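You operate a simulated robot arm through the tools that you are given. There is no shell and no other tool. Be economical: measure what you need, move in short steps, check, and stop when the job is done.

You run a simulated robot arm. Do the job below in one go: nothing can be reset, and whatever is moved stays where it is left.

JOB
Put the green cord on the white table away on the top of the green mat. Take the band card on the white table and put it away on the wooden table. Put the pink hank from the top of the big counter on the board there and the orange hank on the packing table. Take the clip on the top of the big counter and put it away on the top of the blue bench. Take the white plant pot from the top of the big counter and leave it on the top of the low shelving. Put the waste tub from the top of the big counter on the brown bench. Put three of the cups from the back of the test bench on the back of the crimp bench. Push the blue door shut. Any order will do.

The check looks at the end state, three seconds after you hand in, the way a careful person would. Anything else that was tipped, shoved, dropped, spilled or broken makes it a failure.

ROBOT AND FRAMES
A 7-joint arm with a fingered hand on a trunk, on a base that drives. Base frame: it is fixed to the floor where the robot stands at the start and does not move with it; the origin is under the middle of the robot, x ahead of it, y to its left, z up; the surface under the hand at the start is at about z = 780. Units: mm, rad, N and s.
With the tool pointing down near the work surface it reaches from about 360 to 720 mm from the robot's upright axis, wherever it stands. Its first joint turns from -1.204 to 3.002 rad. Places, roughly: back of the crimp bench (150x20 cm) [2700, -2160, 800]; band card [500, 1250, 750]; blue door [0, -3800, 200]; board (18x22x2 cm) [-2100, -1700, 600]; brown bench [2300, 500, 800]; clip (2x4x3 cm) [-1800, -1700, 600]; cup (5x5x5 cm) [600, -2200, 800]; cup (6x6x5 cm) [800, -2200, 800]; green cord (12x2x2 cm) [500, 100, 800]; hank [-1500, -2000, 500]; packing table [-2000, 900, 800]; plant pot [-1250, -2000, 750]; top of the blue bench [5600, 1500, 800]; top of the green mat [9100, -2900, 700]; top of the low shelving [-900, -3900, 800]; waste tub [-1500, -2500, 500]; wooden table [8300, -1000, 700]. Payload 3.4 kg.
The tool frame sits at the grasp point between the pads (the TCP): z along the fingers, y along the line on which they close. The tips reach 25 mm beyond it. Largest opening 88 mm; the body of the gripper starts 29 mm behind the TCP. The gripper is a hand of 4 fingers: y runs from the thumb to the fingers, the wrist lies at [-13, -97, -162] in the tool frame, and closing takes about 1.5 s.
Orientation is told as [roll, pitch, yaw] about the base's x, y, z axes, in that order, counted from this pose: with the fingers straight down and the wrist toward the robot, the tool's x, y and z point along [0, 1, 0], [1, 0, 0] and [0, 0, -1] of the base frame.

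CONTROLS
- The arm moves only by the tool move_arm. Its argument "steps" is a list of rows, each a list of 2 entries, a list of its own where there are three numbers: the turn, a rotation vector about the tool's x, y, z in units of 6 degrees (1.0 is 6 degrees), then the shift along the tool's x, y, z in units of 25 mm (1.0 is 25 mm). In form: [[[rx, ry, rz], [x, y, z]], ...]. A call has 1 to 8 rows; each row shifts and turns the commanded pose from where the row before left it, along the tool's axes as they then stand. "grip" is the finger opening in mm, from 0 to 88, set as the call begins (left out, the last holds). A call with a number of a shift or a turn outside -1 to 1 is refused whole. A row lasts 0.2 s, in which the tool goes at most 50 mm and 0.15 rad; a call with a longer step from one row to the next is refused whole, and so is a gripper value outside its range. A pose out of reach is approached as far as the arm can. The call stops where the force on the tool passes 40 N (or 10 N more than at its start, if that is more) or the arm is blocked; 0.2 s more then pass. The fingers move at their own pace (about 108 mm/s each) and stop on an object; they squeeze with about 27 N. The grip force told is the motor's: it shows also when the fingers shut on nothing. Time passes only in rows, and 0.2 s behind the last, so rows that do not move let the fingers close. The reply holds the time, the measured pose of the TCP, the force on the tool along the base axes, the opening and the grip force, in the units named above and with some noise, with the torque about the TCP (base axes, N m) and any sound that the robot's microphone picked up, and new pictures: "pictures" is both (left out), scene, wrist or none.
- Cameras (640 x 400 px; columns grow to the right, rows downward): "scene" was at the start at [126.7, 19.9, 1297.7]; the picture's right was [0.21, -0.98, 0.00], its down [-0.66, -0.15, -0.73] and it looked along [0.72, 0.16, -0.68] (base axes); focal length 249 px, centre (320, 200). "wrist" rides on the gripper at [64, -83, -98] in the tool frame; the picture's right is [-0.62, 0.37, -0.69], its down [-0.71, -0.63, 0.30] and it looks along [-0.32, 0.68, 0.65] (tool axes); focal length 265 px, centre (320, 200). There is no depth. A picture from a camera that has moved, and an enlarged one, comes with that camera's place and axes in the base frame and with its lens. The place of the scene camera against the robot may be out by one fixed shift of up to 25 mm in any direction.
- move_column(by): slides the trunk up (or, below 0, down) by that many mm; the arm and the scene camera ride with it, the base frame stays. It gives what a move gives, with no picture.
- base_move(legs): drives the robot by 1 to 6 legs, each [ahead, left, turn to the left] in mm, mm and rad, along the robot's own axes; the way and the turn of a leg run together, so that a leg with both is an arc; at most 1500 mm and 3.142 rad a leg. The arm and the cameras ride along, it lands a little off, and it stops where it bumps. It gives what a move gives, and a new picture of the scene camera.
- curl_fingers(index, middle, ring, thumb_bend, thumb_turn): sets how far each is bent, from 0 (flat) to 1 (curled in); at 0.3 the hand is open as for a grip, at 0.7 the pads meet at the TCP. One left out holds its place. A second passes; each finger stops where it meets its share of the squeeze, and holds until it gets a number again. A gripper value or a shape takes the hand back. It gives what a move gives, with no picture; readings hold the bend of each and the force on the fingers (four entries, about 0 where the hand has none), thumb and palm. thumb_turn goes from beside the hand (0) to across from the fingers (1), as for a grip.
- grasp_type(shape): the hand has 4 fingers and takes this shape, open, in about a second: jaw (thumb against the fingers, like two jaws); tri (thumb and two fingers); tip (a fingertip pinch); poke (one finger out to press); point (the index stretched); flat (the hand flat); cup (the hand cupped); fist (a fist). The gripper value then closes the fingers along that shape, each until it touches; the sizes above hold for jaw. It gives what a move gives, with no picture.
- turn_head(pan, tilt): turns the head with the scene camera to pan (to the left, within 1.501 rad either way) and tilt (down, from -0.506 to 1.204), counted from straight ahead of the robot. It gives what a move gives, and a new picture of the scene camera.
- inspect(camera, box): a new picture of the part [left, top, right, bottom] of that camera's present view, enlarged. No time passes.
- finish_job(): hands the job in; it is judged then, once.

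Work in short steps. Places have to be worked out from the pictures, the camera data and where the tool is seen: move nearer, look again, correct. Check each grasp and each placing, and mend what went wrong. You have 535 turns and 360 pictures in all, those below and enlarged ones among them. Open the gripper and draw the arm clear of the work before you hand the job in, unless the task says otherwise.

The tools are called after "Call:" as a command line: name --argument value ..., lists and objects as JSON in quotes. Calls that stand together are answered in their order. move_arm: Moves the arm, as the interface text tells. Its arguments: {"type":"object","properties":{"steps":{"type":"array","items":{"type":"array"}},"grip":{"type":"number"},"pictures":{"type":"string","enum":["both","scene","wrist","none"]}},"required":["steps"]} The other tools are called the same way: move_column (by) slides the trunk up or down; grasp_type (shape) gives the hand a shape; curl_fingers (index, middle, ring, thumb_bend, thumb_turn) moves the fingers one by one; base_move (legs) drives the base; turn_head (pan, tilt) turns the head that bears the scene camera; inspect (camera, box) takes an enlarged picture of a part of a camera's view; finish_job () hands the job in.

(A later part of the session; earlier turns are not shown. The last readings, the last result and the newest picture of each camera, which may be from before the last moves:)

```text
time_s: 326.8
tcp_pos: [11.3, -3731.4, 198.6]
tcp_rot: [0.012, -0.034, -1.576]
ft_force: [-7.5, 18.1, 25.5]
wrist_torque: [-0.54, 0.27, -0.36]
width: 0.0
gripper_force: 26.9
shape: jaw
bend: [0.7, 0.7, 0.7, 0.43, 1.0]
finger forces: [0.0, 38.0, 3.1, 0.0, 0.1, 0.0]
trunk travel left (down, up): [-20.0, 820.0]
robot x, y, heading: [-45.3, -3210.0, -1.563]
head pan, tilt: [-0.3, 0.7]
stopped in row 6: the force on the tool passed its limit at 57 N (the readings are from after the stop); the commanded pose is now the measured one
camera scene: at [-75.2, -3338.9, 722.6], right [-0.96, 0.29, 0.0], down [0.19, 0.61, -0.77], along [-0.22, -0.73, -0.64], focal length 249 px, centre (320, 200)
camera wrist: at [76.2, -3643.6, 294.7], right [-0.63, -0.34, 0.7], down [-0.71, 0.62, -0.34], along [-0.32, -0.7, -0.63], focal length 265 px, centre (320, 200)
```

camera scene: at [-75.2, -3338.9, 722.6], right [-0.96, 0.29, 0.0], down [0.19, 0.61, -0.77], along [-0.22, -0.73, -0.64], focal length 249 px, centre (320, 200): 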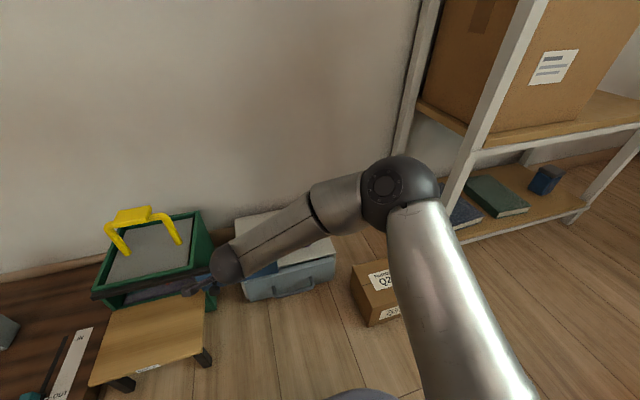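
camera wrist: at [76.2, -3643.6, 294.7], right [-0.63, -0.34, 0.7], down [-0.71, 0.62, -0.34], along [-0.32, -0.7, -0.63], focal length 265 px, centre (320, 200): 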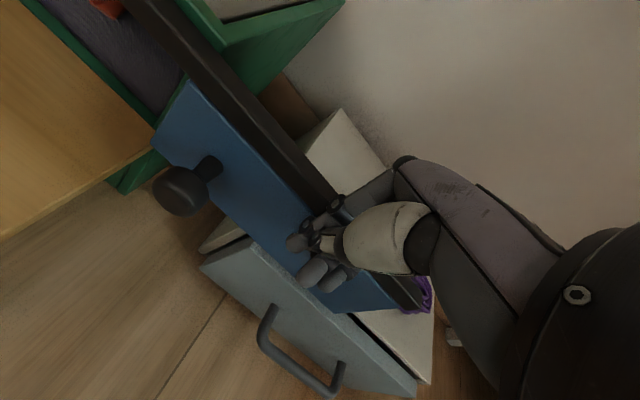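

A finger touched the rail on top of the door. I rise, back away, and turn the hand 90° so its closing line runs along the rail; then I can take the knob between thumb and fingers.

Call:
move_arm --steps '[[[0, 0, 0], [0, 0, -1]], [[0, 0, 0], [0, -1, -1]], [[0, 0, -1], [0, -1, -1]], [[0, 0, -1], [0, 0, -1]], [[0, 0, -1], [0, 0, -1]], [[0, 0, -1], [0, 0, 0]], [[0, 0, -1], [0, 0, 0]], [[0, 0, -1], [0, 0, 0]]]' --pictures "none"

Call:
move_arm --steps '[[[0, 0, -1], [0, 0, 0]], [[0, 0, -1], [0, 0, 0]], [[0, 0, -1], [0, 0, 0]], [[0, 0, -1], [0, 0, 0]], [[0, 0, -1], [0, 0, 0]], [[0, 0, -1], [0, 0, 0]], [[0, 0, -1], [0, 0, 0]], [[0, 0, -1], [0, 0, 0]]]' --grip 70

```text
time_s: 328.6
tcp_pos: [9.2, -3677.5, 318.9]
tcp_rot: [-0.008, -0.029, -0.944]
ft_force: [-0.3, -0.5, -0.5]
wrist_torque: [-0.01, -0.02, 0.02]
width: 0.0
gripper_force: 26.9
shape: jaw
bend: [0.7, 0.7, 0.7, 0.45, 1.0]
finger forces: [0.1, 0.0, 0.0, 0.1, 0.1, 0.0]
trunk travel left (down, up): [-20.0, 820.0]
robot x, y, heading: [-46.7, -3209.9, -1.569]
head pan, tilt: [-0.3, 0.7]
```

```text
time_s: 330.4
tcp_pos: [23.3, -3627.1, 324.5]
tcp_rot: [0.01, -0.014, -0.319]
ft_force: [0.9, -0.2, -0.2]
wrist_torque: [0.0, 0.02, -0.02]
width: 70.1
gripper_force: 0.0
shape: jaw
bend: [0.27, 0.34, 0.32, 0.5, 0.99]
finger forces: [0.0, 0.1, 0.1, 0.0, 0.0, 0.0]
out of reach, approached as far as the arm can: row 5, 6, 7, 8
trunk travel left (down, up): [-20.0, 820.0]
robot x, y, heading: [-46.1, -3211.4, -1.573]
head pan, tilt: [-0.3, 0.7]
camera scene: at [-74.8, -3341.5, 721.7], right [-0.96, 0.29, 0.0], down [0.19, 0.62, -0.76], along [-0.22, -0.73, -0.64], focal length 249 px, centre (320, 200)
camera wrist: at [-35.2, -3538.6, 422.4], right [0.14, -0.71, 0.69], down [-0.82, -0.48, -0.32], along [0.56, -0.52, -0.65], focal length 265 px, centre (320, 200)
```

scene: 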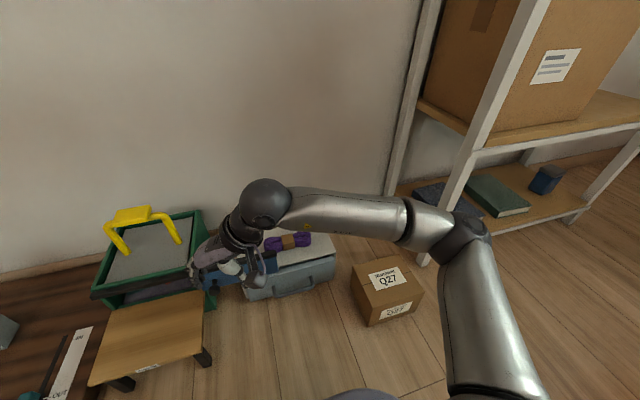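
wrist: 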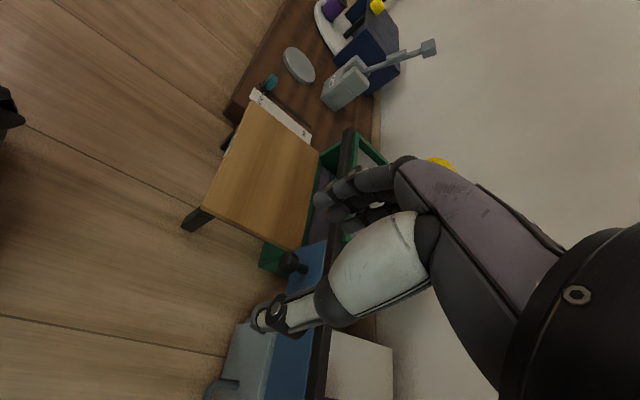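

The yaw stopped at about −18° from the rail axis, which is good enough: I'll straddle the knob with thumb and fingers and push with the thumb. Move above the knob.

Call:
move_arm --steps '[[[0, 0, 0], [-0.6, 0.8, 0]], [[0, 0, 0], [-0.6, 0.8, 0]], [[0, 0, 0], [-0.6, 0.8, 0]], [[0, 0, 0], [-0.5, 0.8, 0]], [[0, 0, 0], [0, 0, 0]]]'

```text
time_s: 331.6
tcp_pos: [24.2, -3625.5, 324.9]
tcp_rot: [0.009, -0.013, -0.319]
ft_force: [0.1, 0.0, 0.8]
wrist_torque: [0.0, 0.01, -0.01]
width: 70.1
gripper_force: 0.1
shape: jaw
bend: [0.27, 0.34, 0.32, 0.5, 0.99]
finger forces: [0.0, 0.0, 0.0, 0.1, 0.1, 0.0]
out of reach, approached as far as the arm can: row 1, 2, 3, 4
trunk travel left (down, up): [-20.0, 820.0]
robot x, y, heading: [-47.8, -3213.3, -1.568]
head pan, tilt: [-0.3, 0.7]
camera scene: at [-74.8, -3341.5, 721.7], right [-0.96, 0.29, 0.0], down [0.19, 0.62, -0.76], along [-0.22, -0.73, -0.64], focal length 249 px, centre (320, 200)
camera wrist: at [-34.9, -3538.6, 422.5], right [0.14, -0.71, 0.69], down [-0.82, -0.48, -0.32], along [0.56, -0.52, -0.65], focal length 265 px, centre (320, 200)
```

scene: 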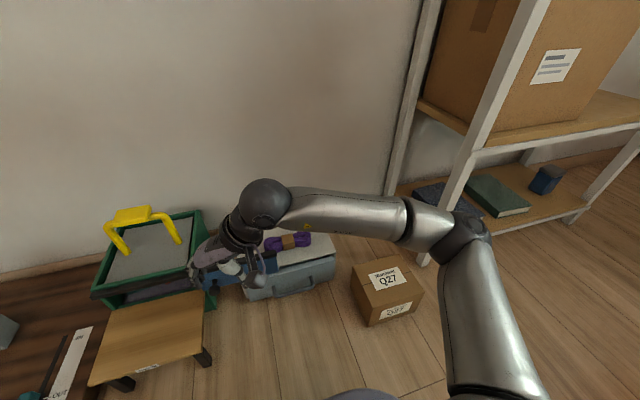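
wrist: 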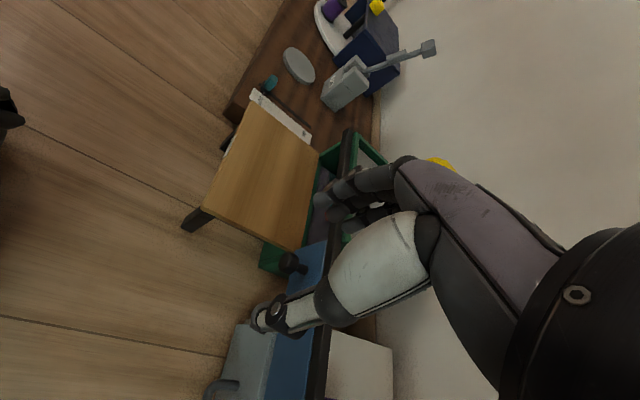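

The arm is at its joint limit; I use the base to shift instead, and ease the yaw back a little.

Call:
base_move --legs '[[75, 50, 0]]'

Call:
move_arm --steps '[[[0, 0, 0.5], [0, 0, 0.2]], [[0, 0, 0], [0, 0, 0]]]' --pictures "wrist"

```text
time_s: 332.7
tcp_pos: [74.7, -3701.9, 324.3]
tcp_rot: [0.01, -0.014, -0.317]
ft_force: [0.4, -0.4, 0.3]
wrist_torque: [-0.04, -0.03, 0.01]
width: 69.9
gripper_force: 0.1
shape: jaw
bend: [0.27, 0.34, 0.32, 0.5, 0.99]
finger forces: [0.0, 0.1, 0.0, 0.0, 0.0, 0.1]
trunk travel left (down, up): [-20.0, 820.0]
robot x, y, heading: [2.1, -3288.2, -1.559]
head pan, tilt: [-0.3, 0.7]
camera scene: at [-24.6, -3417.3, 721.7], right [-0.96, 0.29, 0.0], down [0.19, 0.62, -0.76], along [-0.22, -0.73, -0.64], focal length 249 px, centre (320, 200)
```

scene: 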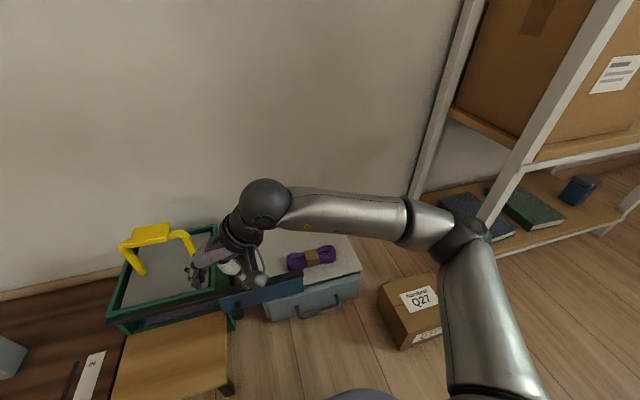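

```text
time_s: 333.3
tcp_pos: [74.9, -3702.3, 319.5]
tcp_rot: [0.012, -0.013, -0.371]
ft_force: [0.3, 0.1, -0.2]
wrist_torque: [0.0, -0.01, 0.0]
width: 69.9
gripper_force: 0.0
shape: jaw
bend: [0.27, 0.34, 0.32, 0.5, 0.99]
finger forces: [0.0, 0.0, 0.1, 0.1, 0.1, 0.1]
trunk travel left (down, up): [-20.0, 820.0]
robot x, y, heading: [2.1, -3287.4, -1.563]
head pan, tilt: [-0.3, 0.7]
camera wrist: at [20.3, -3611.1, 417.4], right [0.11, -0.71, 0.69], down [-0.84, -0.44, -0.32], along [0.53, -0.55, -0.65], focal length 265 px, centre (320, 200)
```

wrist: 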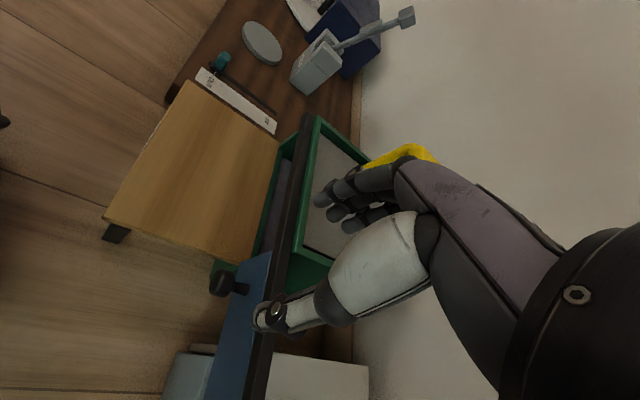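

I'll instead push the knob from its −x side with the closed fingers in this orientation (bulge runs along the rail). Shift base right 75 mm and close the hand.

Call:
base_move --legs '[[0, -85, 0]]'

Call:
move_arm --steps '[[[0, 0, 0], [0, 0, 0.5]], [[0, 0, 0], [0, 0, 1]], [[0, 0, 0], [0, 0, 1]], [[0, 0, 0], [0, 0, 1]], [[0, 0, 0], [0, 0, 1]], [[0, 0, 0], [0, 0, 0]]]' --grip 0

```text
time_s: 334.4
tcp_pos: [-8.6, -3701.3, 319.0]
tcp_rot: [0.011, -0.014, -0.369]
ft_force: [-1.2, -0.1, 0.0]
wrist_torque: [-0.02, 0.03, -0.01]
width: 70.0
gripper_force: 0.0
shape: jaw
bend: [0.27, 0.34, 0.32, 0.5, 0.99]
finger forces: [0.0, 0.0, 0.0, 0.0, 0.0, 0.0]
trunk travel left (down, up): [-20.0, 820.0]
robot x, y, heading: [-80.5, -3289.3, -1.56]
head pan, tilt: [-0.3, 0.7]
camera scene: at [-107.6, -3417.9, 721.7], right [-0.96, 0.29, 0.0], down [0.19, 0.62, -0.76], along [-0.22, -0.73, -0.64], focal length 249 px, centre (320, 200)
```

scene: 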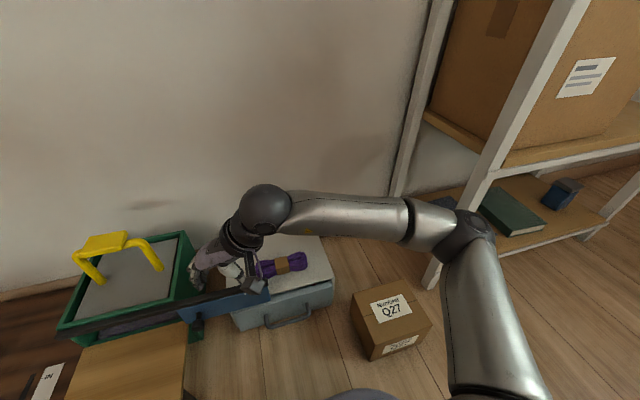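

```text
time_s: 335.8
tcp_pos: [-7.4, -3701.7, 207.9]
tcp_rot: [0.012, -0.013, -0.37]
ft_force: [0.0, -0.3, 0.1]
wrist_torque: [0.01, 0.01, 0.03]
width: 0.2
gripper_force: 27.2
shape: jaw
bend: [0.7, 0.7, 0.7, 0.4, 1.0]
finger forces: [0.0, 0.1, 0.0, 0.0, 0.0, 0.1]
trunk travel left (down, up): [-20.0, 820.0]
robot x, y, heading: [-81.3, -3288.6, -1.565]
head pan, tilt: [-0.3, 0.7]
camera scene: at [-107.6, -3417.9, 721.7], right [-0.96, 0.29, 0.0], down [0.19, 0.62, -0.76], along [-0.22, -0.73, -0.64], focal length 249 px, centre (320, 200)
camera wrist: at [-60.7, -3611.1, 304.7], right [0.11, -0.71, 0.69], down [-0.84, -0.44, -0.32], along [0.53, -0.55, -0.65], focal length 265 px, centre (320, 200)
```

scene: 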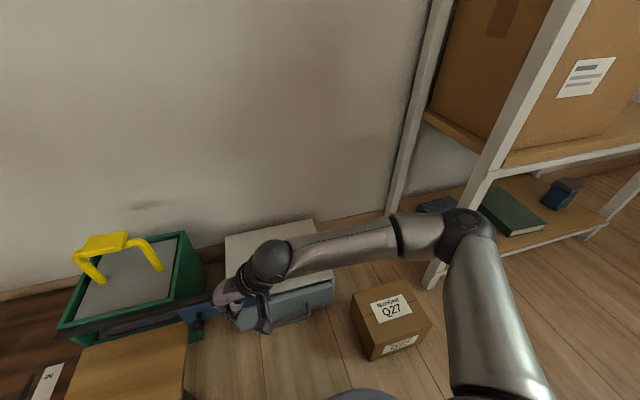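
wrist: 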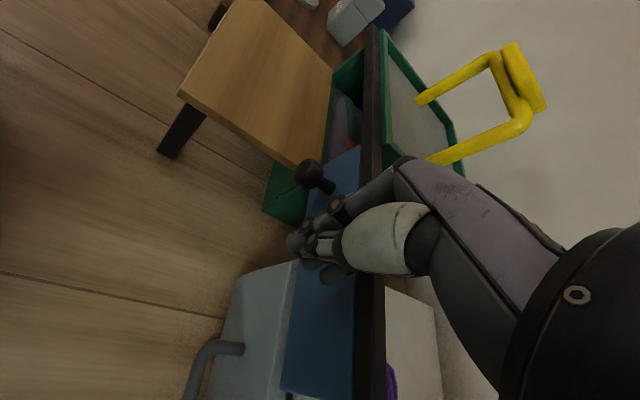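

Nothing touched; knob is just ahead (+x) of the knuckles. I descend 50 mm more, slowly.

Call:
move_arm --steps '[[[0, 0, 0], [0, 0, 0.5]], [[0, 0, 0], [0, 0, 0.5]], [[0, 0, 0], [0, 0, 0.5]], [[0, 0, 0], [0, 0, 0.5]], [[0, 0, 0], [0, 0, 0]]]' --pictures "wrist"

```text
time_s: 337.0
tcp_pos: [-4.6, -3700.8, 156.8]
tcp_rot: [0.011, -0.014, -0.37]
ft_force: [-0.1, 0.2, -0.3]
wrist_torque: [0.01, 0.0, 0.02]
width: 0.0
gripper_force: 26.9
shape: jaw
bend: [0.7, 0.7, 0.7, 0.4, 1.0]
finger forces: [0.0, 0.1, 0.1, 0.0, 0.1, 0.1]
trunk travel left (down, up): [-20.0, 820.0]
robot x, y, heading: [-79.6, -3290.1, -1.564]
head pan, tilt: [-0.3, 0.7]
camera wrist: at [-60.3, -3610.3, 254.8], right [0.11, -0.71, 0.69], down [-0.84, -0.44, -0.32], along [0.53, -0.55, -0.65], focal length 265 px, centre (320, 200)
```

wrist: 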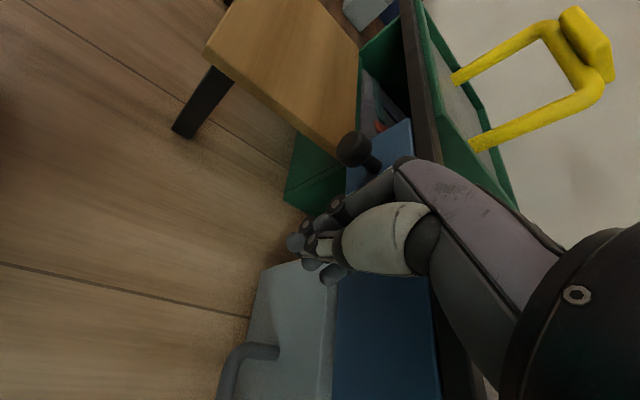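

Now push along +x.

Call:
move_arm --steps '[[[0, 0, 0], [0.29, 0.75, 0]], [[0, 0, 0], [0.29, 0.75, 0]], [[0, 0, 0], [0.29, 0.75, 0]], [[0, 0, 0], [0, 0, 0]]]' --pictures "wrist"

```text
time_s: 338.0
tcp_pos: [54.3, -3699.1, 157.1]
tcp_rot: [0.014, -0.015, -0.368]
ft_force: [-0.6, -0.2, 1.4]
wrist_torque: [0.02, -0.01, -0.02]
width: 0.1
gripper_force: 27.4
shape: jaw
bend: [0.7, 0.7, 0.7, 0.4, 1.0]
finger forces: [0.1, 1.1, 0.0, 0.1, 0.0, 0.0]
trunk travel left (down, up): [-20.0, 820.0]
robot x, y, heading: [-79.5, -3287.2, -1.567]
head pan, tilt: [-0.3, 0.7]
camera wrist: at [-0.2, -3608.9, 255.1], right [0.11, -0.72, 0.69], down [-0.84, -0.44, -0.32], along [0.53, -0.55, -0.65], focal length 265 px, centre (320, 200)
```

wrist: 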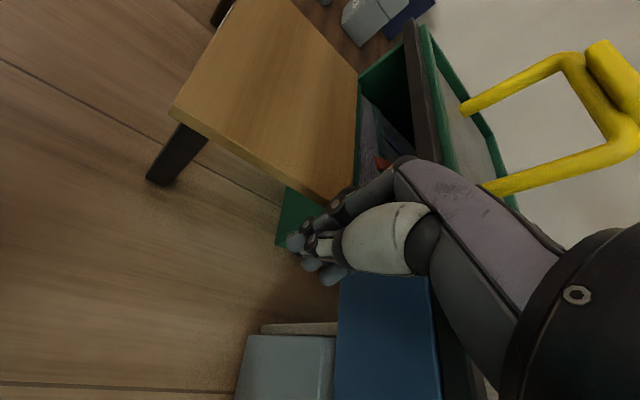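

Call:
move_arm --steps '[[[0, 0, 0], [0.29, 0.75, 0]], [[0, 0, 0], [0.29, 0.75, 0]], [[0, 0, 0], [0.29, 0.75, 0]], [[0, 0, 0], [0, 0, 0]]]' --pictures "both"

```text
time_s: 339.0
tcp_pos: [116.0, -3701.8, 158.9]
tcp_rot: [0.013, -0.016, -0.37]
ft_force: [-0.4, 0.3, 1.3]
wrist_torque: [0.0, -0.04, 0.02]
width: 0.0
gripper_force: 27.1
shape: jaw
bend: [0.7, 0.7, 0.7, 0.4, 1.0]
finger forces: [0.0, 1.2, 0.0, 0.0, 0.0, 0.0]
trunk travel left (down, up): [-20.0, 820.0]
robot x, y, heading: [-78.1, -3288.7, -1.565]
head pan, tilt: [-0.3, 0.7]
camera scene: at [-107.6, -3417.8, 721.7], right [-0.96, 0.29, 0.0], down [0.19, 0.62, -0.77], along [-0.22, -0.73, -0.64], focal length 249 px, centre (320, 200)
camera wrist: at [61.0, -3610.9, 256.7], right [0.11, -0.72, 0.69], down [-0.84, -0.44, -0.32], along [0.53, -0.55, -0.65], focal length 265 px, centre (320, 200)
```

scene: 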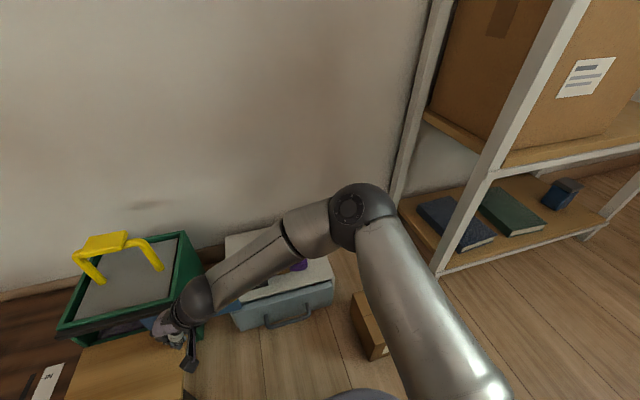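
wrist: 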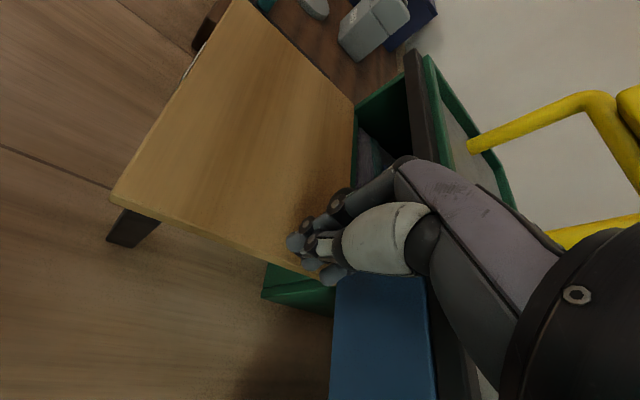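

The door follows. Continue.

Call:
move_arm --steps '[[[0, 0, 0], [0.29, 0.75, 0]], [[0, 0, 0], [0.29, 0.75, 0]], [[0, 0, 0], [0.2, 0.5, 0]], [[0, 0, 0], [0, 0, 0]]]' --pictures "both"

```text
time_s: 340.0
tcp_pos: [168.3, -3700.4, 159.9]
tcp_rot: [0.012, -0.014, -0.369]
ft_force: [0.3, -0.3, 0.0]
wrist_torque: [0.0, -0.01, 0.01]
width: 0.0
gripper_force: 26.9
shape: jaw
bend: [0.7, 0.7, 0.7, 0.4, 1.0]
finger forces: [0.0, 0.5, 0.1, 0.1, 0.0, 0.1]
trunk travel left (down, up): [-20.0, 820.0]
robot x, y, heading: [-78.7, -3292.0, -1.563]
head pan, tilt: [-0.3, 0.7]
camera scene: at [-107.5, -3417.9, 721.7], right [-0.96, 0.29, 0.0], down [0.19, 0.62, -0.76], along [-0.22, -0.73, -0.64], focal length 249 px, centre (320, 200)
camera wrist: at [114.3, -3610.6, 257.5], right [0.11, -0.72, 0.69], down [-0.84, -0.44, -0.32], along [0.53, -0.55, -0.65], focal length 265 px, centre (320, 200)
```

scene: 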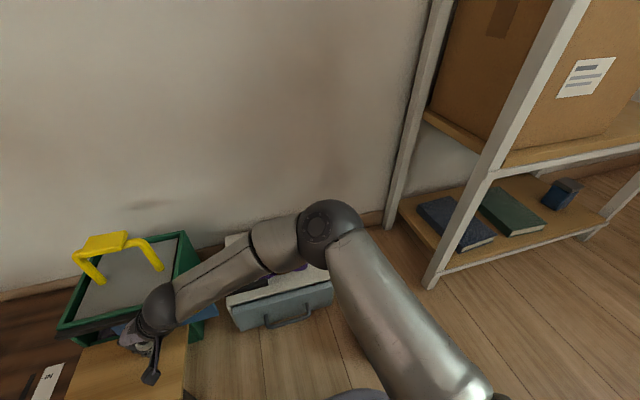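
wrist: 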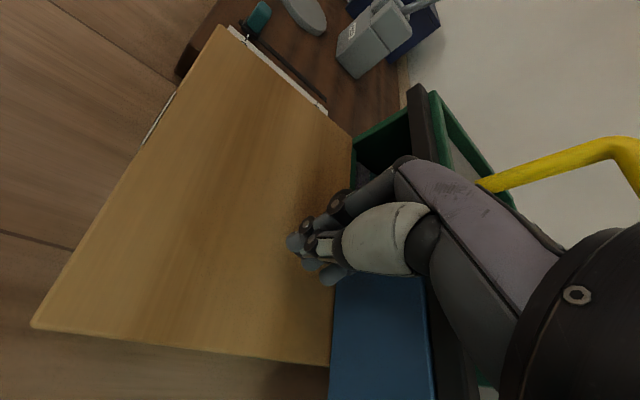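

Call:
move_arm --steps '[[[0, 0, 0], [0.2, 0.5, 0]], [[0, 0, 0], [0.2, 0.5, 0]], [[0, 0, 0], [0.2, 0.5, 0]], [[0, 0, 0], [0, 0, 0]]]' --pictures "both"

```text
time_s: 341.0
tcp_pos: [210.7, -3699.5, 159.2]
tcp_rot: [0.011, -0.014, -0.371]
ft_force: [-1.1, -0.4, 0.3]
wrist_torque: [-0.01, 0.01, -0.01]
width: 0.0
gripper_force: 27.1
shape: jaw
bend: [0.7, 0.7, 0.7, 0.4, 1.0]
finger forces: [0.0, 1.1, 0.0, 0.0, 0.0, 0.0]
trunk travel left (down, up): [-20.0, 820.0]
robot x, y, heading: [-79.6, -3290.3, -1.566]
head pan, tilt: [-0.3, 0.7]
camera scene: at [-107.6, -3417.8, 721.7], right [-0.96, 0.29, 0.0], down [0.19, 0.62, -0.76], along [-0.22, -0.73, -0.64], focal length 249 px, centre (320, 200)
camera wrist: at [155.5, -3609.0, 256.8], right [0.11, -0.72, 0.69], down [-0.84, -0.44, -0.32], along [0.53, -0.55, -0.65], focal length 265 px, centre (320, 200)
```

scene: 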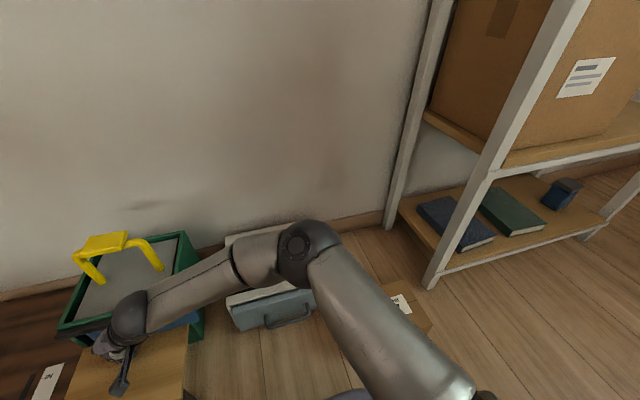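
wrist: 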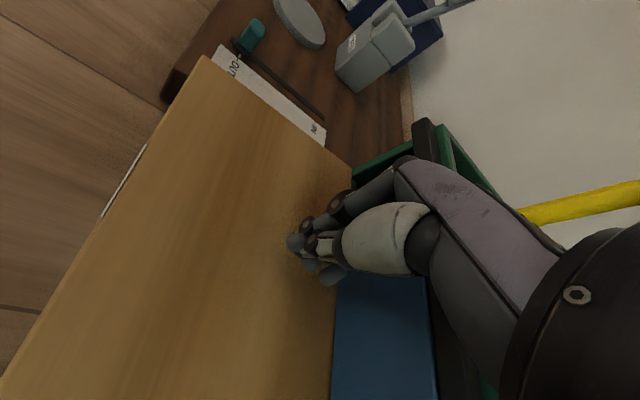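

Call:
move_arm --steps '[[[0, 0, 0], [0.14, 0.37, 0]], [[0, 0, 0], [0.14, 0.37, 0]], [[0, 0, 0], [0, 0, 0]]]' --pictures "wrist"

```text
time_s: 341.8
tcp_pos: [228.8, -3700.7, 160.9]
tcp_rot: [0.012, -0.014, -0.368]
ft_force: [-0.8, -0.5, -1.0]
wrist_torque: [-0.02, 0.01, 0.01]
width: 0.0
gripper_force: 27.2
shape: jaw
bend: [0.7, 0.7, 0.7, 0.4, 1.0]
finger forces: [0.0, 0.6, 0.0, 0.0, 0.0, 0.0]
trunk travel left (down, up): [-20.0, 820.0]
robot x, y, heading: [-79.1, -3290.3, -1.565]
head pan, tilt: [-0.3, 0.7]
camera wrist: at [173.7, -3610.4, 258.7], right [0.11, -0.72, 0.69], down [-0.84, -0.44, -0.32], along [0.53, -0.55, -0.65], focal length 265 px, centre (320, 200)
```

wrist: 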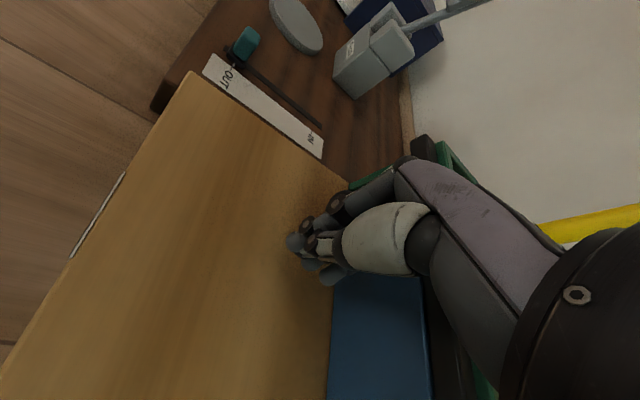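

Call:
move_arm --steps '[[[0, 0, 0], [0.1, 0.27, 0]], [[0, 0, 0], [0.1, 0.27, 0]], [[0, 0, 0], [0.1, 0.27, 0]], [[0, 0, 0], [0, 0, 0]]]' --pictures "both"

```text
time_s: 342.8
tcp_pos: [249.1, -3700.9, 162.6]
tcp_rot: [0.009, -0.013, -0.371]
ft_force: [-6.5, -0.8, 1.4]
wrist_torque: [-0.03, -0.05, -0.13]
width: 0.1
gripper_force: 26.5
shape: jaw
bend: [0.7, 0.7, 0.7, 0.4, 1.0]
finger forces: [0.0, 6.3, 0.1, 0.0, 0.0, 0.0]
trunk travel left (down, up): [-20.0, 820.0]
robot x, y, heading: [-79.8, -3288.8, -1.568]
head pan, tilt: [-0.3, 0.7]
camera scene: at [-107.8, -3417.8, 721.7], right [-0.96, 0.29, 0.0], down [0.19, 0.62, -0.77], along [-0.22, -0.73, -0.64], focal length 249 px, centre (320, 200)
camera wrist: at [195.0, -3611.1, 259.2], right [0.11, -0.71, 0.69], down [-0.84, -0.44, -0.32], along [0.53, -0.55, -0.65], focal length 265 px, centre (320, 200)
```

scene: 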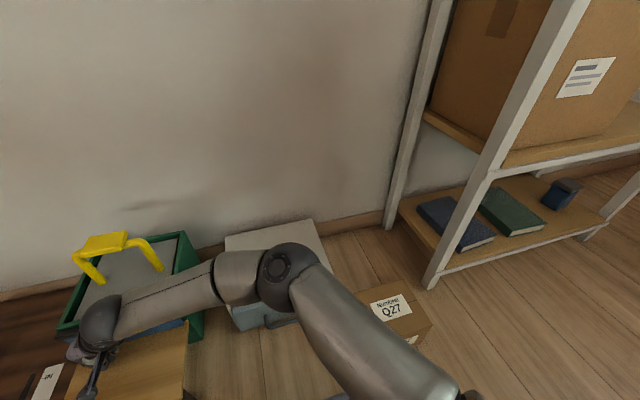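
wrist: 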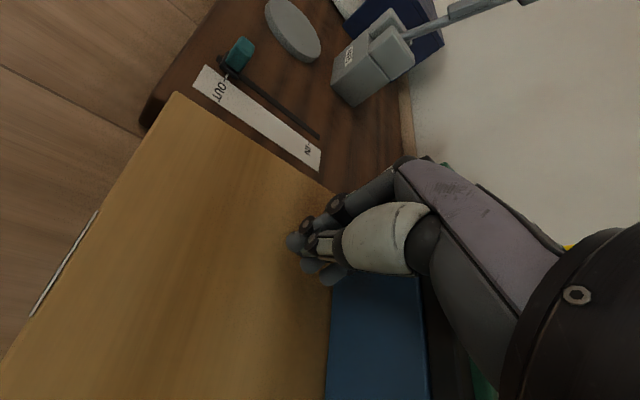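

Force rises (door near its stop). One more tiny push, then back off and look.

Call:
move_arm --steps '[[[0, 0, 0], [0.06, 0.17, 0]], [[0, 0, 0], [0, 0, 0]]]' --pictures "none"

Call:
move_arm --steps '[[[0, 0, 0], [-0.29, -0.75, 0]], [[0, 0, 0], [-0.29, -0.75, 0]], [[0, 0, 0], [0, 0, -1]], [[0, 0, 0], [0, 0, -1]], [[0, 0, 0], [0, -0.5, -1]], [[0, 0, 0], [-0.5, -0.5, -1]], [[0, 0, 0], [-0.5, -0.5, -1]]]' --pictures "both"

```text
time_s: 343.4
tcp_pos: [255.1, -3701.4, 162.2]
tcp_rot: [0.01, -0.014, -0.371]
ft_force: [-10.8, -2.7, 6.4]
wrist_torque: [-0.06, -0.12, -0.19]
width: 0.0
gripper_force: 27.2
shape: jaw
bend: [0.7, 0.7, 0.7, 0.43, 1.0]
finger forces: [0.0, 17.3, 0.0, 0.0, 0.0, 0.0]
trunk travel left (down, up): [-20.0, 820.0]
robot x, y, heading: [-79.6, -3293.1, -1.565]
head pan, tilt: [-0.3, 0.7]
```

```text
time_s: 345.0
tcp_pos: [170.7, -3712.6, 288.8]
tcp_rot: [0.011, -0.014, -0.37]
ft_force: [0.5, 0.2, 0.6]
wrist_torque: [0.01, -0.01, 0.06]
width: 0.0
gripper_force: 27.1
shape: jaw
bend: [0.7, 0.7, 0.7, 0.44, 1.0]
finger forces: [0.0, 0.0, 0.0, 0.0, 0.1, 0.0]
trunk travel left (down, up): [-20.0, 820.0]
robot x, y, heading: [-78.3, -3288.4, -1.563]
head pan, tilt: [-0.3, 0.7]
camera scene: at [-107.5, -3417.9, 721.7], right [-0.96, 0.29, 0.0], down [0.19, 0.62, -0.76], along [-0.22, -0.73, -0.64], focal length 249 px, centre (320, 200)
camera wrist: at [116.4, -3620.9, 386.0], right [0.11, -0.71, 0.69], down [-0.84, -0.44, -0.32], along [0.53, -0.55, -0.65], focal length 265 px, centre (320, 200)
```

scene: 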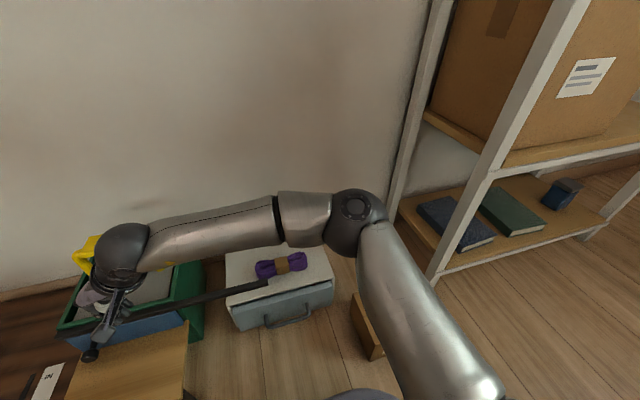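
wrist: 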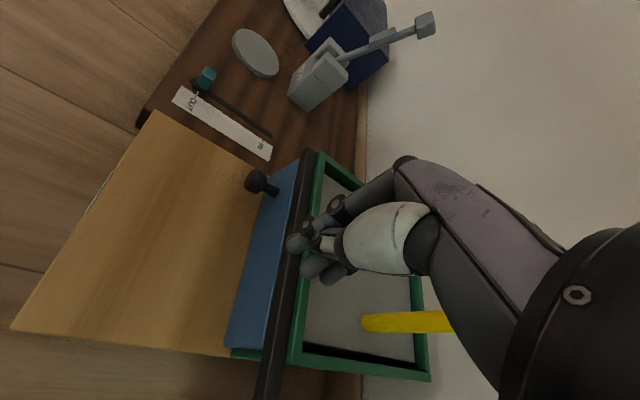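

The door is shut. I back the base off, raise the trunk again and turn the hand back.

Call:
base_move --legs '[[-350, 0, 0]]'

Call:
inspect --camera "scene" --box '[0, 150, 320, 400]'

Call:
move_column --by 300

Call:
move_column --by 280

Call:
move_arm --steps '[[[0, 0, 1], [0, 0, -0.5]], [[0, 0, 1], [0, 0, -1]], [[0, 0, 1], [0, 0, -1]], [[0, 0, 1], [0, 0, -1]], [[0, 0, 1], [0, 0, -1]], [[0, 0, 1], [0, 0, 0]], [[0, 0, 1], [0, 0, 0]], [[0, 0, 1], [0, 0, 0]]]' --pictures "none" --grip 80

```text
time_s: 347.3
tcp_pos: [166.3, -3367.3, 288.1]
tcp_rot: [0.013, -0.014, -0.377]
ft_force: [-0.8, 0.2, 0.7]
wrist_torque: [-0.01, 0.0, 0.01]
width: 0.0
gripper_force: 27.4
shape: jaw
bend: [0.7, 0.7, 0.7, 0.44, 1.0]
finger forces: [0.1, 0.1, 0.1, 0.0, 0.1, 0.0]
trunk travel left (down, up): [-20.0, 820.0]
robot x, y, heading: [-78.6, -2938.7, -1.572]
head pan, tilt: [-0.3, 0.7]
camera scene: at [-109.5, -3070.5, 721.7], right [-0.96, 0.3, 0.0], down [0.19, 0.62, -0.76], along [-0.23, -0.73, -0.64], focal length 249 px, centre (320, 200)
```

scene: 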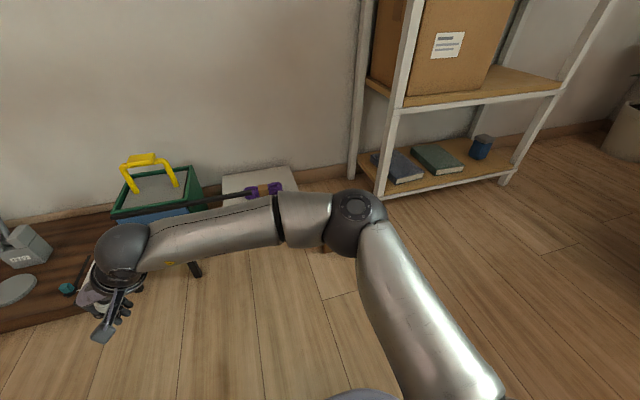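

```text
1.60 times, centred on (160, 275) of scene
camera zoom: at [-109.5, -3070.5, 721.7], right [-0.96, 0.3, 0.0], down [0.19, 0.62, -0.76], along [-0.23, -0.73, -0.64], focal length 399 px, centre (576, 80)
```

zoom: 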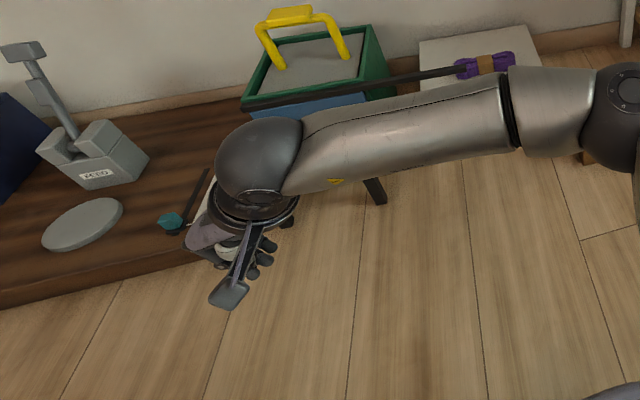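

```text
time_s: 350.3
tcp_pos: [168.3, -3365.5, 588.5]
tcp_rot: [0.014, -0.013, -0.377]
ft_force: [0.0, 0.1, -0.5]
wrist_torque: [0.0, 0.01, -0.03]
width: 0.1
gripper_force: 27.3
shape: jaw
bend: [0.7, 0.7, 0.7, 0.44, 1.0]
finger forces: [0.0, 0.0, 0.0, 0.1, 0.0, 0.1]
trunk travel left (down, up): [-320.0, 520.0]
robot x, y, heading: [-75.9, -2940.0, -1.572]
head pan, tilt: [-0.3, 0.7]
```

```text
time_s: 353.1
tcp_pos: [167.5, -3365.8, 868.2]
tcp_rot: [0.012, -0.014, -0.376]
ft_force: [0.7, -0.8, 0.0]
wrist_torque: [0.0, -0.01, 0.0]
width: 0.3
gripper_force: 27.4
shape: jaw
bend: [0.7, 0.7, 0.7, 0.44, 1.0]
finger forces: [0.1, 0.0, 0.1, 0.0, 0.0, 0.0]
trunk travel left (down, up): [-600.0, 240.0]
robot x, y, heading: [-76.9, -2941.5, -1.574]
head pan, tilt: [-0.3, 0.7]
```

```text
time_s: 354.9
tcp_pos: [166.2, -3367.3, 981.3]
tcp_rot: [0.02, -0.003, -1.215]
ft_force: [0.3, 0.3, 1.0]
wrist_torque: [-0.01, 0.03, 0.0]
width: 79.9
gripper_force: 0.1
shape: jaw
bend: [0.31, 0.32, 0.3, 0.32, 0.98]
finger forces: [0.1, 0.1, 0.1, 0.0, 0.1, 0.1]
trunk travel left (down, up): [-600.0, 240.0]
robot x, y, heading: [-79.7, -2939.6, -1.569]
head pan, tilt: [-0.3, 0.7]
```

Now the big counter. I turn right to face −x and look at it.

Call:
base_move --legs '[[0, 0, -1.57], [150, -700, 0]]'

Call:
turn_head --pan 0.2 --tilt 0.5

```text
time_s: 362.6
tcp_pos: [-669.9, -2513.4, 982.8]
tcp_rot: [0.019, -0.001, -2.737]
ft_force: [-0.5, 1.1, -0.5]
wrist_torque: [-0.02, 0.01, -0.01]
width: 80.1
gripper_force: 0.0
shape: jaw
bend: [0.31, 0.32, 0.3, 0.32, 0.98]
finger forces: [0.1, 0.0, 0.1, 0.1, 0.0, 0.1]
trunk travel left (down, up): [-600.0, 240.0]
robot x, y, heading: [-253.0, -2245.7, -3.093]
head pan, tilt: [-0.3, 0.7]
camera scene: at [-394.0, -2226.8, 1301.7], right [0.25, 0.97, 0.0], down [0.62, -0.16, -0.76], along [-0.74, 0.19, -0.64], focal length 249 px, centre (320, 200)
```

scene: 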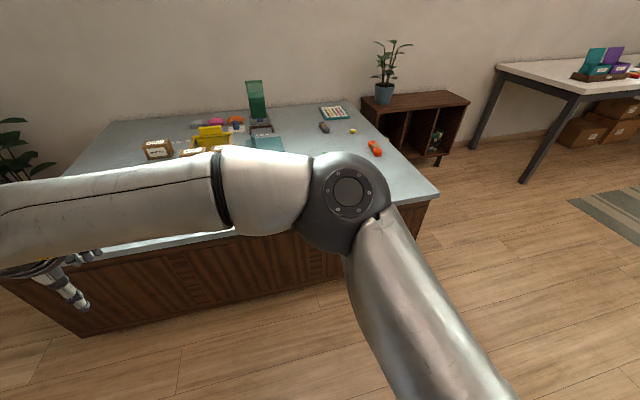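

```text
time_s: 363.5
tcp_pos: [-669.5, -2514.4, 982.9]
tcp_rot: [0.019, -0.001, -2.735]
ft_force: [0.5, 0.0, -1.2]
wrist_torque: [-0.02, 0.02, 0.02]
width: 79.8
gripper_force: 0.0
shape: jaw
bend: [0.31, 0.32, 0.3, 0.32, 0.98]
finger forces: [0.0, 0.0, 0.0, 0.0, 0.1, 0.1]
trunk travel left (down, up): [-600.0, 240.0]
robot x, y, heading: [-254.7, -2244.8, -3.093]
head pan, tilt: [0.201, 0.499]
camera scene: at [-399.8, -2270.7, 1319.4], right [-0.25, 0.97, 0.0], down [0.46, 0.12, -0.88], along [-0.85, -0.22, -0.48], focal length 249 px, centre (320, 200)
```

scene: 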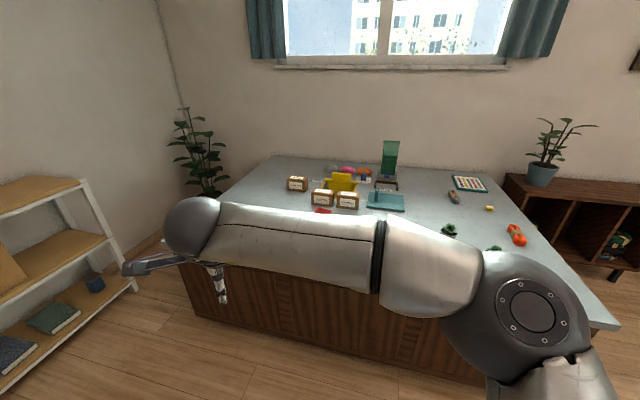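

I straighten the hand and move up beside the counter near the pots, then use the wrist camera.

Call:
move_arm --steps '[[[0, 0, 0.85], [-1, 0, -0.5]], [[0, 0, 0.85], [-1, 0, -0.5]], [[0, 0, 0.85], [-1, 0, -0.5]], [[0, 0, 0.85], [-1, 0, 0]], [[0, 0, 0], [-0.8, 0, 0]]]' --pictures "none"

Call:
base_move --legs '[[300, -60, -0.05]]'

Call:
turn_head --pan -0.1 --tilt 0.9

Call:
inspect --camera "wrist" --box '[0, 0, 640, 400]'

```text
time_s: 364.7
tcp_pos: [-699.5, -2397.6, 1016.2]
tcp_rot: [0.017, 0.004, -3.092]
ft_force: [-0.5, 1.4, -0.6]
wrist_torque: [0.0, 0.01, -0.04]
width: 80.1
gripper_force: 0.1
shape: jaw
bend: [0.31, 0.32, 0.3, 0.32, 0.98]
finger forces: [0.0, 0.0, 0.1, 0.1, 0.0, 0.0]
trunk travel left (down, up): [-600.0, 240.0]
robot x, y, heading: [-257.8, -2249.4, -3.093]
head pan, tilt: [0.201, 0.499]
```

```text
time_s: 366.8
tcp_pos: [-1012.6, -2322.8, 1015.2]
tcp_rot: [0.018, 0.005, 3.141]
ft_force: [-0.9, -0.3, 0.5]
wrist_torque: [0.02, 0.0, -0.05]
width: 80.2
gripper_force: 0.1
shape: jaw
bend: [0.31, 0.32, 0.3, 0.32, 0.98]
finger forces: [0.0, 0.1, 0.1, 0.1, 0.0, 0.1]
trunk travel left (down, up): [-600.0, 240.0]
robot x, y, heading: [-561.4, -2189.3, 3.14]
head pan, tilt: [0.201, 0.499]
camera scene: at [-706.8, -2209.6, 1319.3], right [-0.2, 0.98, 0.0], down [0.47, 0.09, -0.88], along [-0.86, -0.17, -0.48], focal length 249 px, centre (320, 200)
```

scene: 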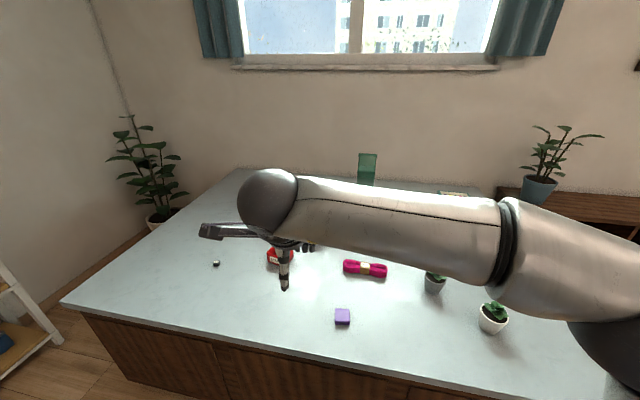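

```text
time_s: 367.6
tcp_pos: [-1012.9, -2321.8, 1014.7]
tcp_rot: [0.018, 0.005, 3.142]
ft_force: [-0.4, 0.1, -0.1]
wrist_torque: [0.0, 0.02, 0.01]
width: 80.1
gripper_force: 0.0
shape: jaw
bend: [0.31, 0.32, 0.3, 0.32, 0.98]
finger forces: [0.0, 0.1, 0.0, 0.0, 0.0, 0.0]
trunk travel left (down, up): [-600.0, 240.0]
robot x, y, heading: [-560.5, -2192.0, 3.144]
head pan, tilt: [-0.099, 0.901]
camera scene: at [-692.1, -2184.2, 1285.6], right [0.1, 0.99, 0.0], down [0.78, -0.08, -0.62], along [-0.62, 0.06, -0.78], focal length 249 px, centre (320, 200)
```

scene: 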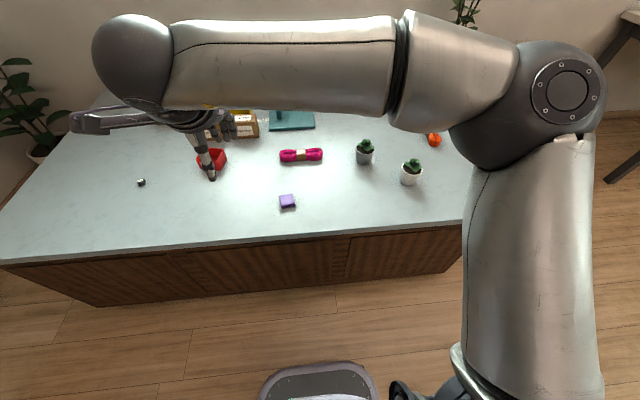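

```text
1.00 times, centred on (320, 200) of wrist (not enlarged: the box is as wide or as high as the picture)
camera zoom: at [-927.9, -2383.6, 1114.9], right [-0.37, 0.63, 0.68], down [0.63, 0.71, -0.31], along [-0.68, 0.31, -0.66], focal length 265 px, centre (320, 200)
```

zoom: 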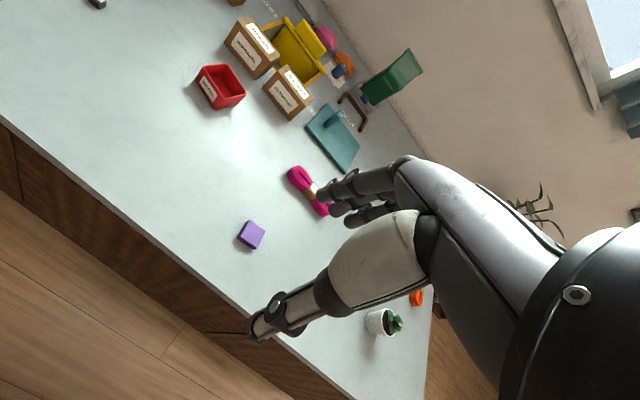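

The white pot stands near (−1290,−1790) on a counter about 600 high. I lower the trunk 200 and drive alongside.

Call:
move_column --by -200

Call:
base_move --legs '[[130, -500, 0]]'

Call:
inspect --camera "wrist" --box '[0, 0, 640, 400]'

```text
time_s: 369.8
tcp_pos: [-1011.3, -2323.4, 816.0]
tcp_rot: [0.018, 0.005, -3.143]
ft_force: [0.1, -1.1, -0.7]
wrist_torque: [-0.01, -0.01, 0.01]
width: 80.1
gripper_force: 0.0
shape: jaw
bend: [0.31, 0.32, 0.3, 0.32, 0.98]
finger forces: [0.0, 0.0, 0.1, 0.0, 0.0, 0.0]
trunk travel left (down, up): [-400.0, 440.0]
robot x, y, heading: [-563.9, -2191.0, 3.139]
head pan, tilt: [-0.099, 0.901]
```

```text
time_s: 372.8
tcp_pos: [-1141.2, -1828.1, 815.1]
tcp_rot: [0.018, 0.006, 3.141]
ft_force: [0.0, -0.2, 0.3]
wrist_torque: [-0.02, -0.03, 0.0]
width: 80.1
gripper_force: 0.1
shape: jaw
bend: [0.31, 0.32, 0.3, 0.32, 0.98]
finger forces: [0.0, 0.0, 0.1, 0.0, 0.0, 0.0]
trunk travel left (down, up): [-400.0, 440.0]
robot x, y, heading: [-695.6, -1701.1, 3.142]
head pan, tilt: [-0.099, 0.901]
camera scene: at [-821.9, -1690.1, 1085.5], right [0.1, 0.99, 0.0], down [0.78, -0.08, -0.62], along [-0.62, 0.06, -0.78], focal length 249 px, centre (320, 200)
```

scene: 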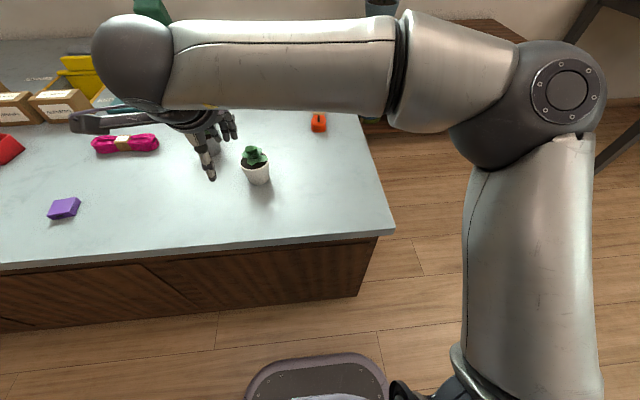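

```text
1.00 times, centred on (320, 200) of wrist (not enlarged: the box is as wide or as high as the picture)
camera zoom: at [-1057.8, -1889.5, 915.0], right [-0.37, 0.63, 0.68], down [0.63, 0.71, -0.31], along [-0.68, 0.31, -0.66], focal length 265 px, centre (320, 200)
```

zoom: 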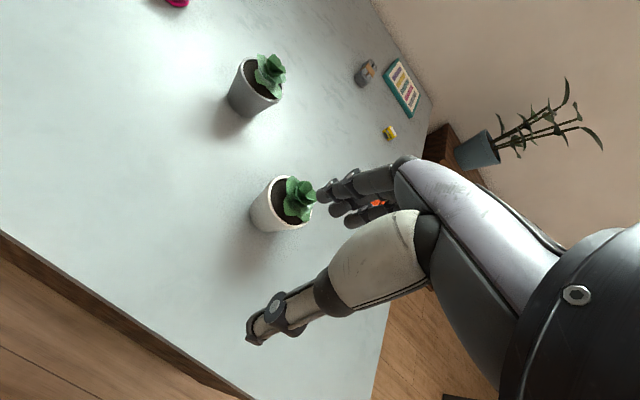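

White pot rim centre ≈(−1281,−1802), rim z≈660. I move above it with the hand open.

Call:
move_arm --steps '[[[0, 0, 0], [-0.26, 1, 0]], [[0, 0, 0], [-0.26, 1, 0]], [[0, 0, 0], [-0.26, 1, 0]], [[0, 0, 0], [-0.26, 1, 0]], [[0, 0, 0], [0, 1, 0]], [[0, 0, 0], [0, 0.6, 0.6]], [[0, 0, 0], [0, 0, 0.6]], [[0, 0, 0], [0, 0, 0]]]' --grip 88

```text
time_s: 374.6
tcp_pos: [-1282.6, -1802.4, 783.3]
tcp_rot: [0.017, 0.005, 3.141]
ft_force: [-0.2, 0.3, -0.1]
wrist_torque: [0.0, 0.0, -0.01]
width: 87.6
gripper_force: 0.2
shape: jaw
bend: [0.3, 0.3, 0.3, 0.3, 0.98]
finger forces: [0.0, 0.0, 0.0, 0.0, 0.0, 0.0]
trunk travel left (down, up): [-400.0, 440.0]
robot x, y, heading: [-692.5, -1701.0, 3.139]
head pan, tilt: [-0.099, 0.901]
camera scene: at [-821.9, -1690.3, 1085.5], right [0.1, 0.99, 0.0], down [0.78, -0.08, -0.62], along [-0.62, 0.06, -0.78], focal length 249 px, centre (320, 200)
camera wrist: at [-1198.1, -1863.2, 882.6], right [-0.37, 0.63, 0.68], down [0.63, 0.71, -0.31], along [-0.68, 0.31, -0.66], focal length 265 px, centre (320, 200)
```

scene: 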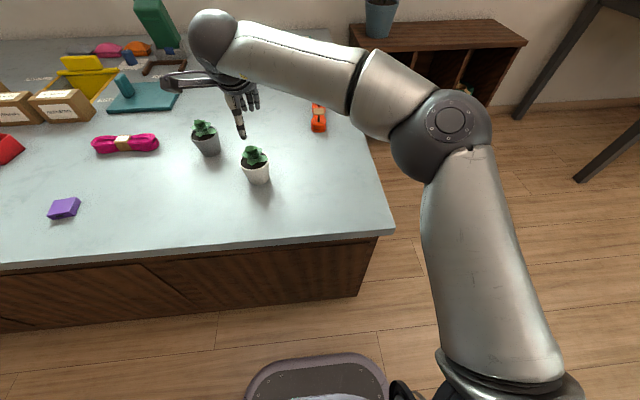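
wrist: 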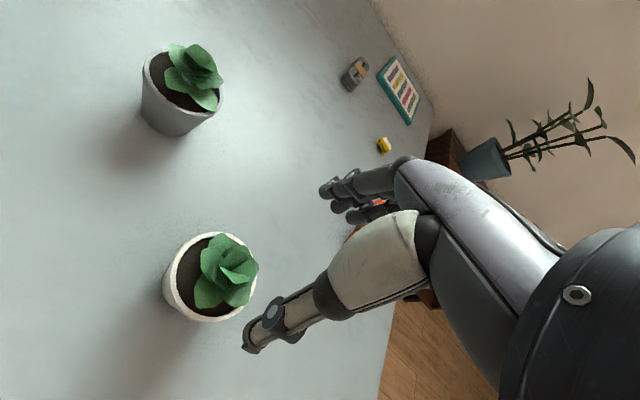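

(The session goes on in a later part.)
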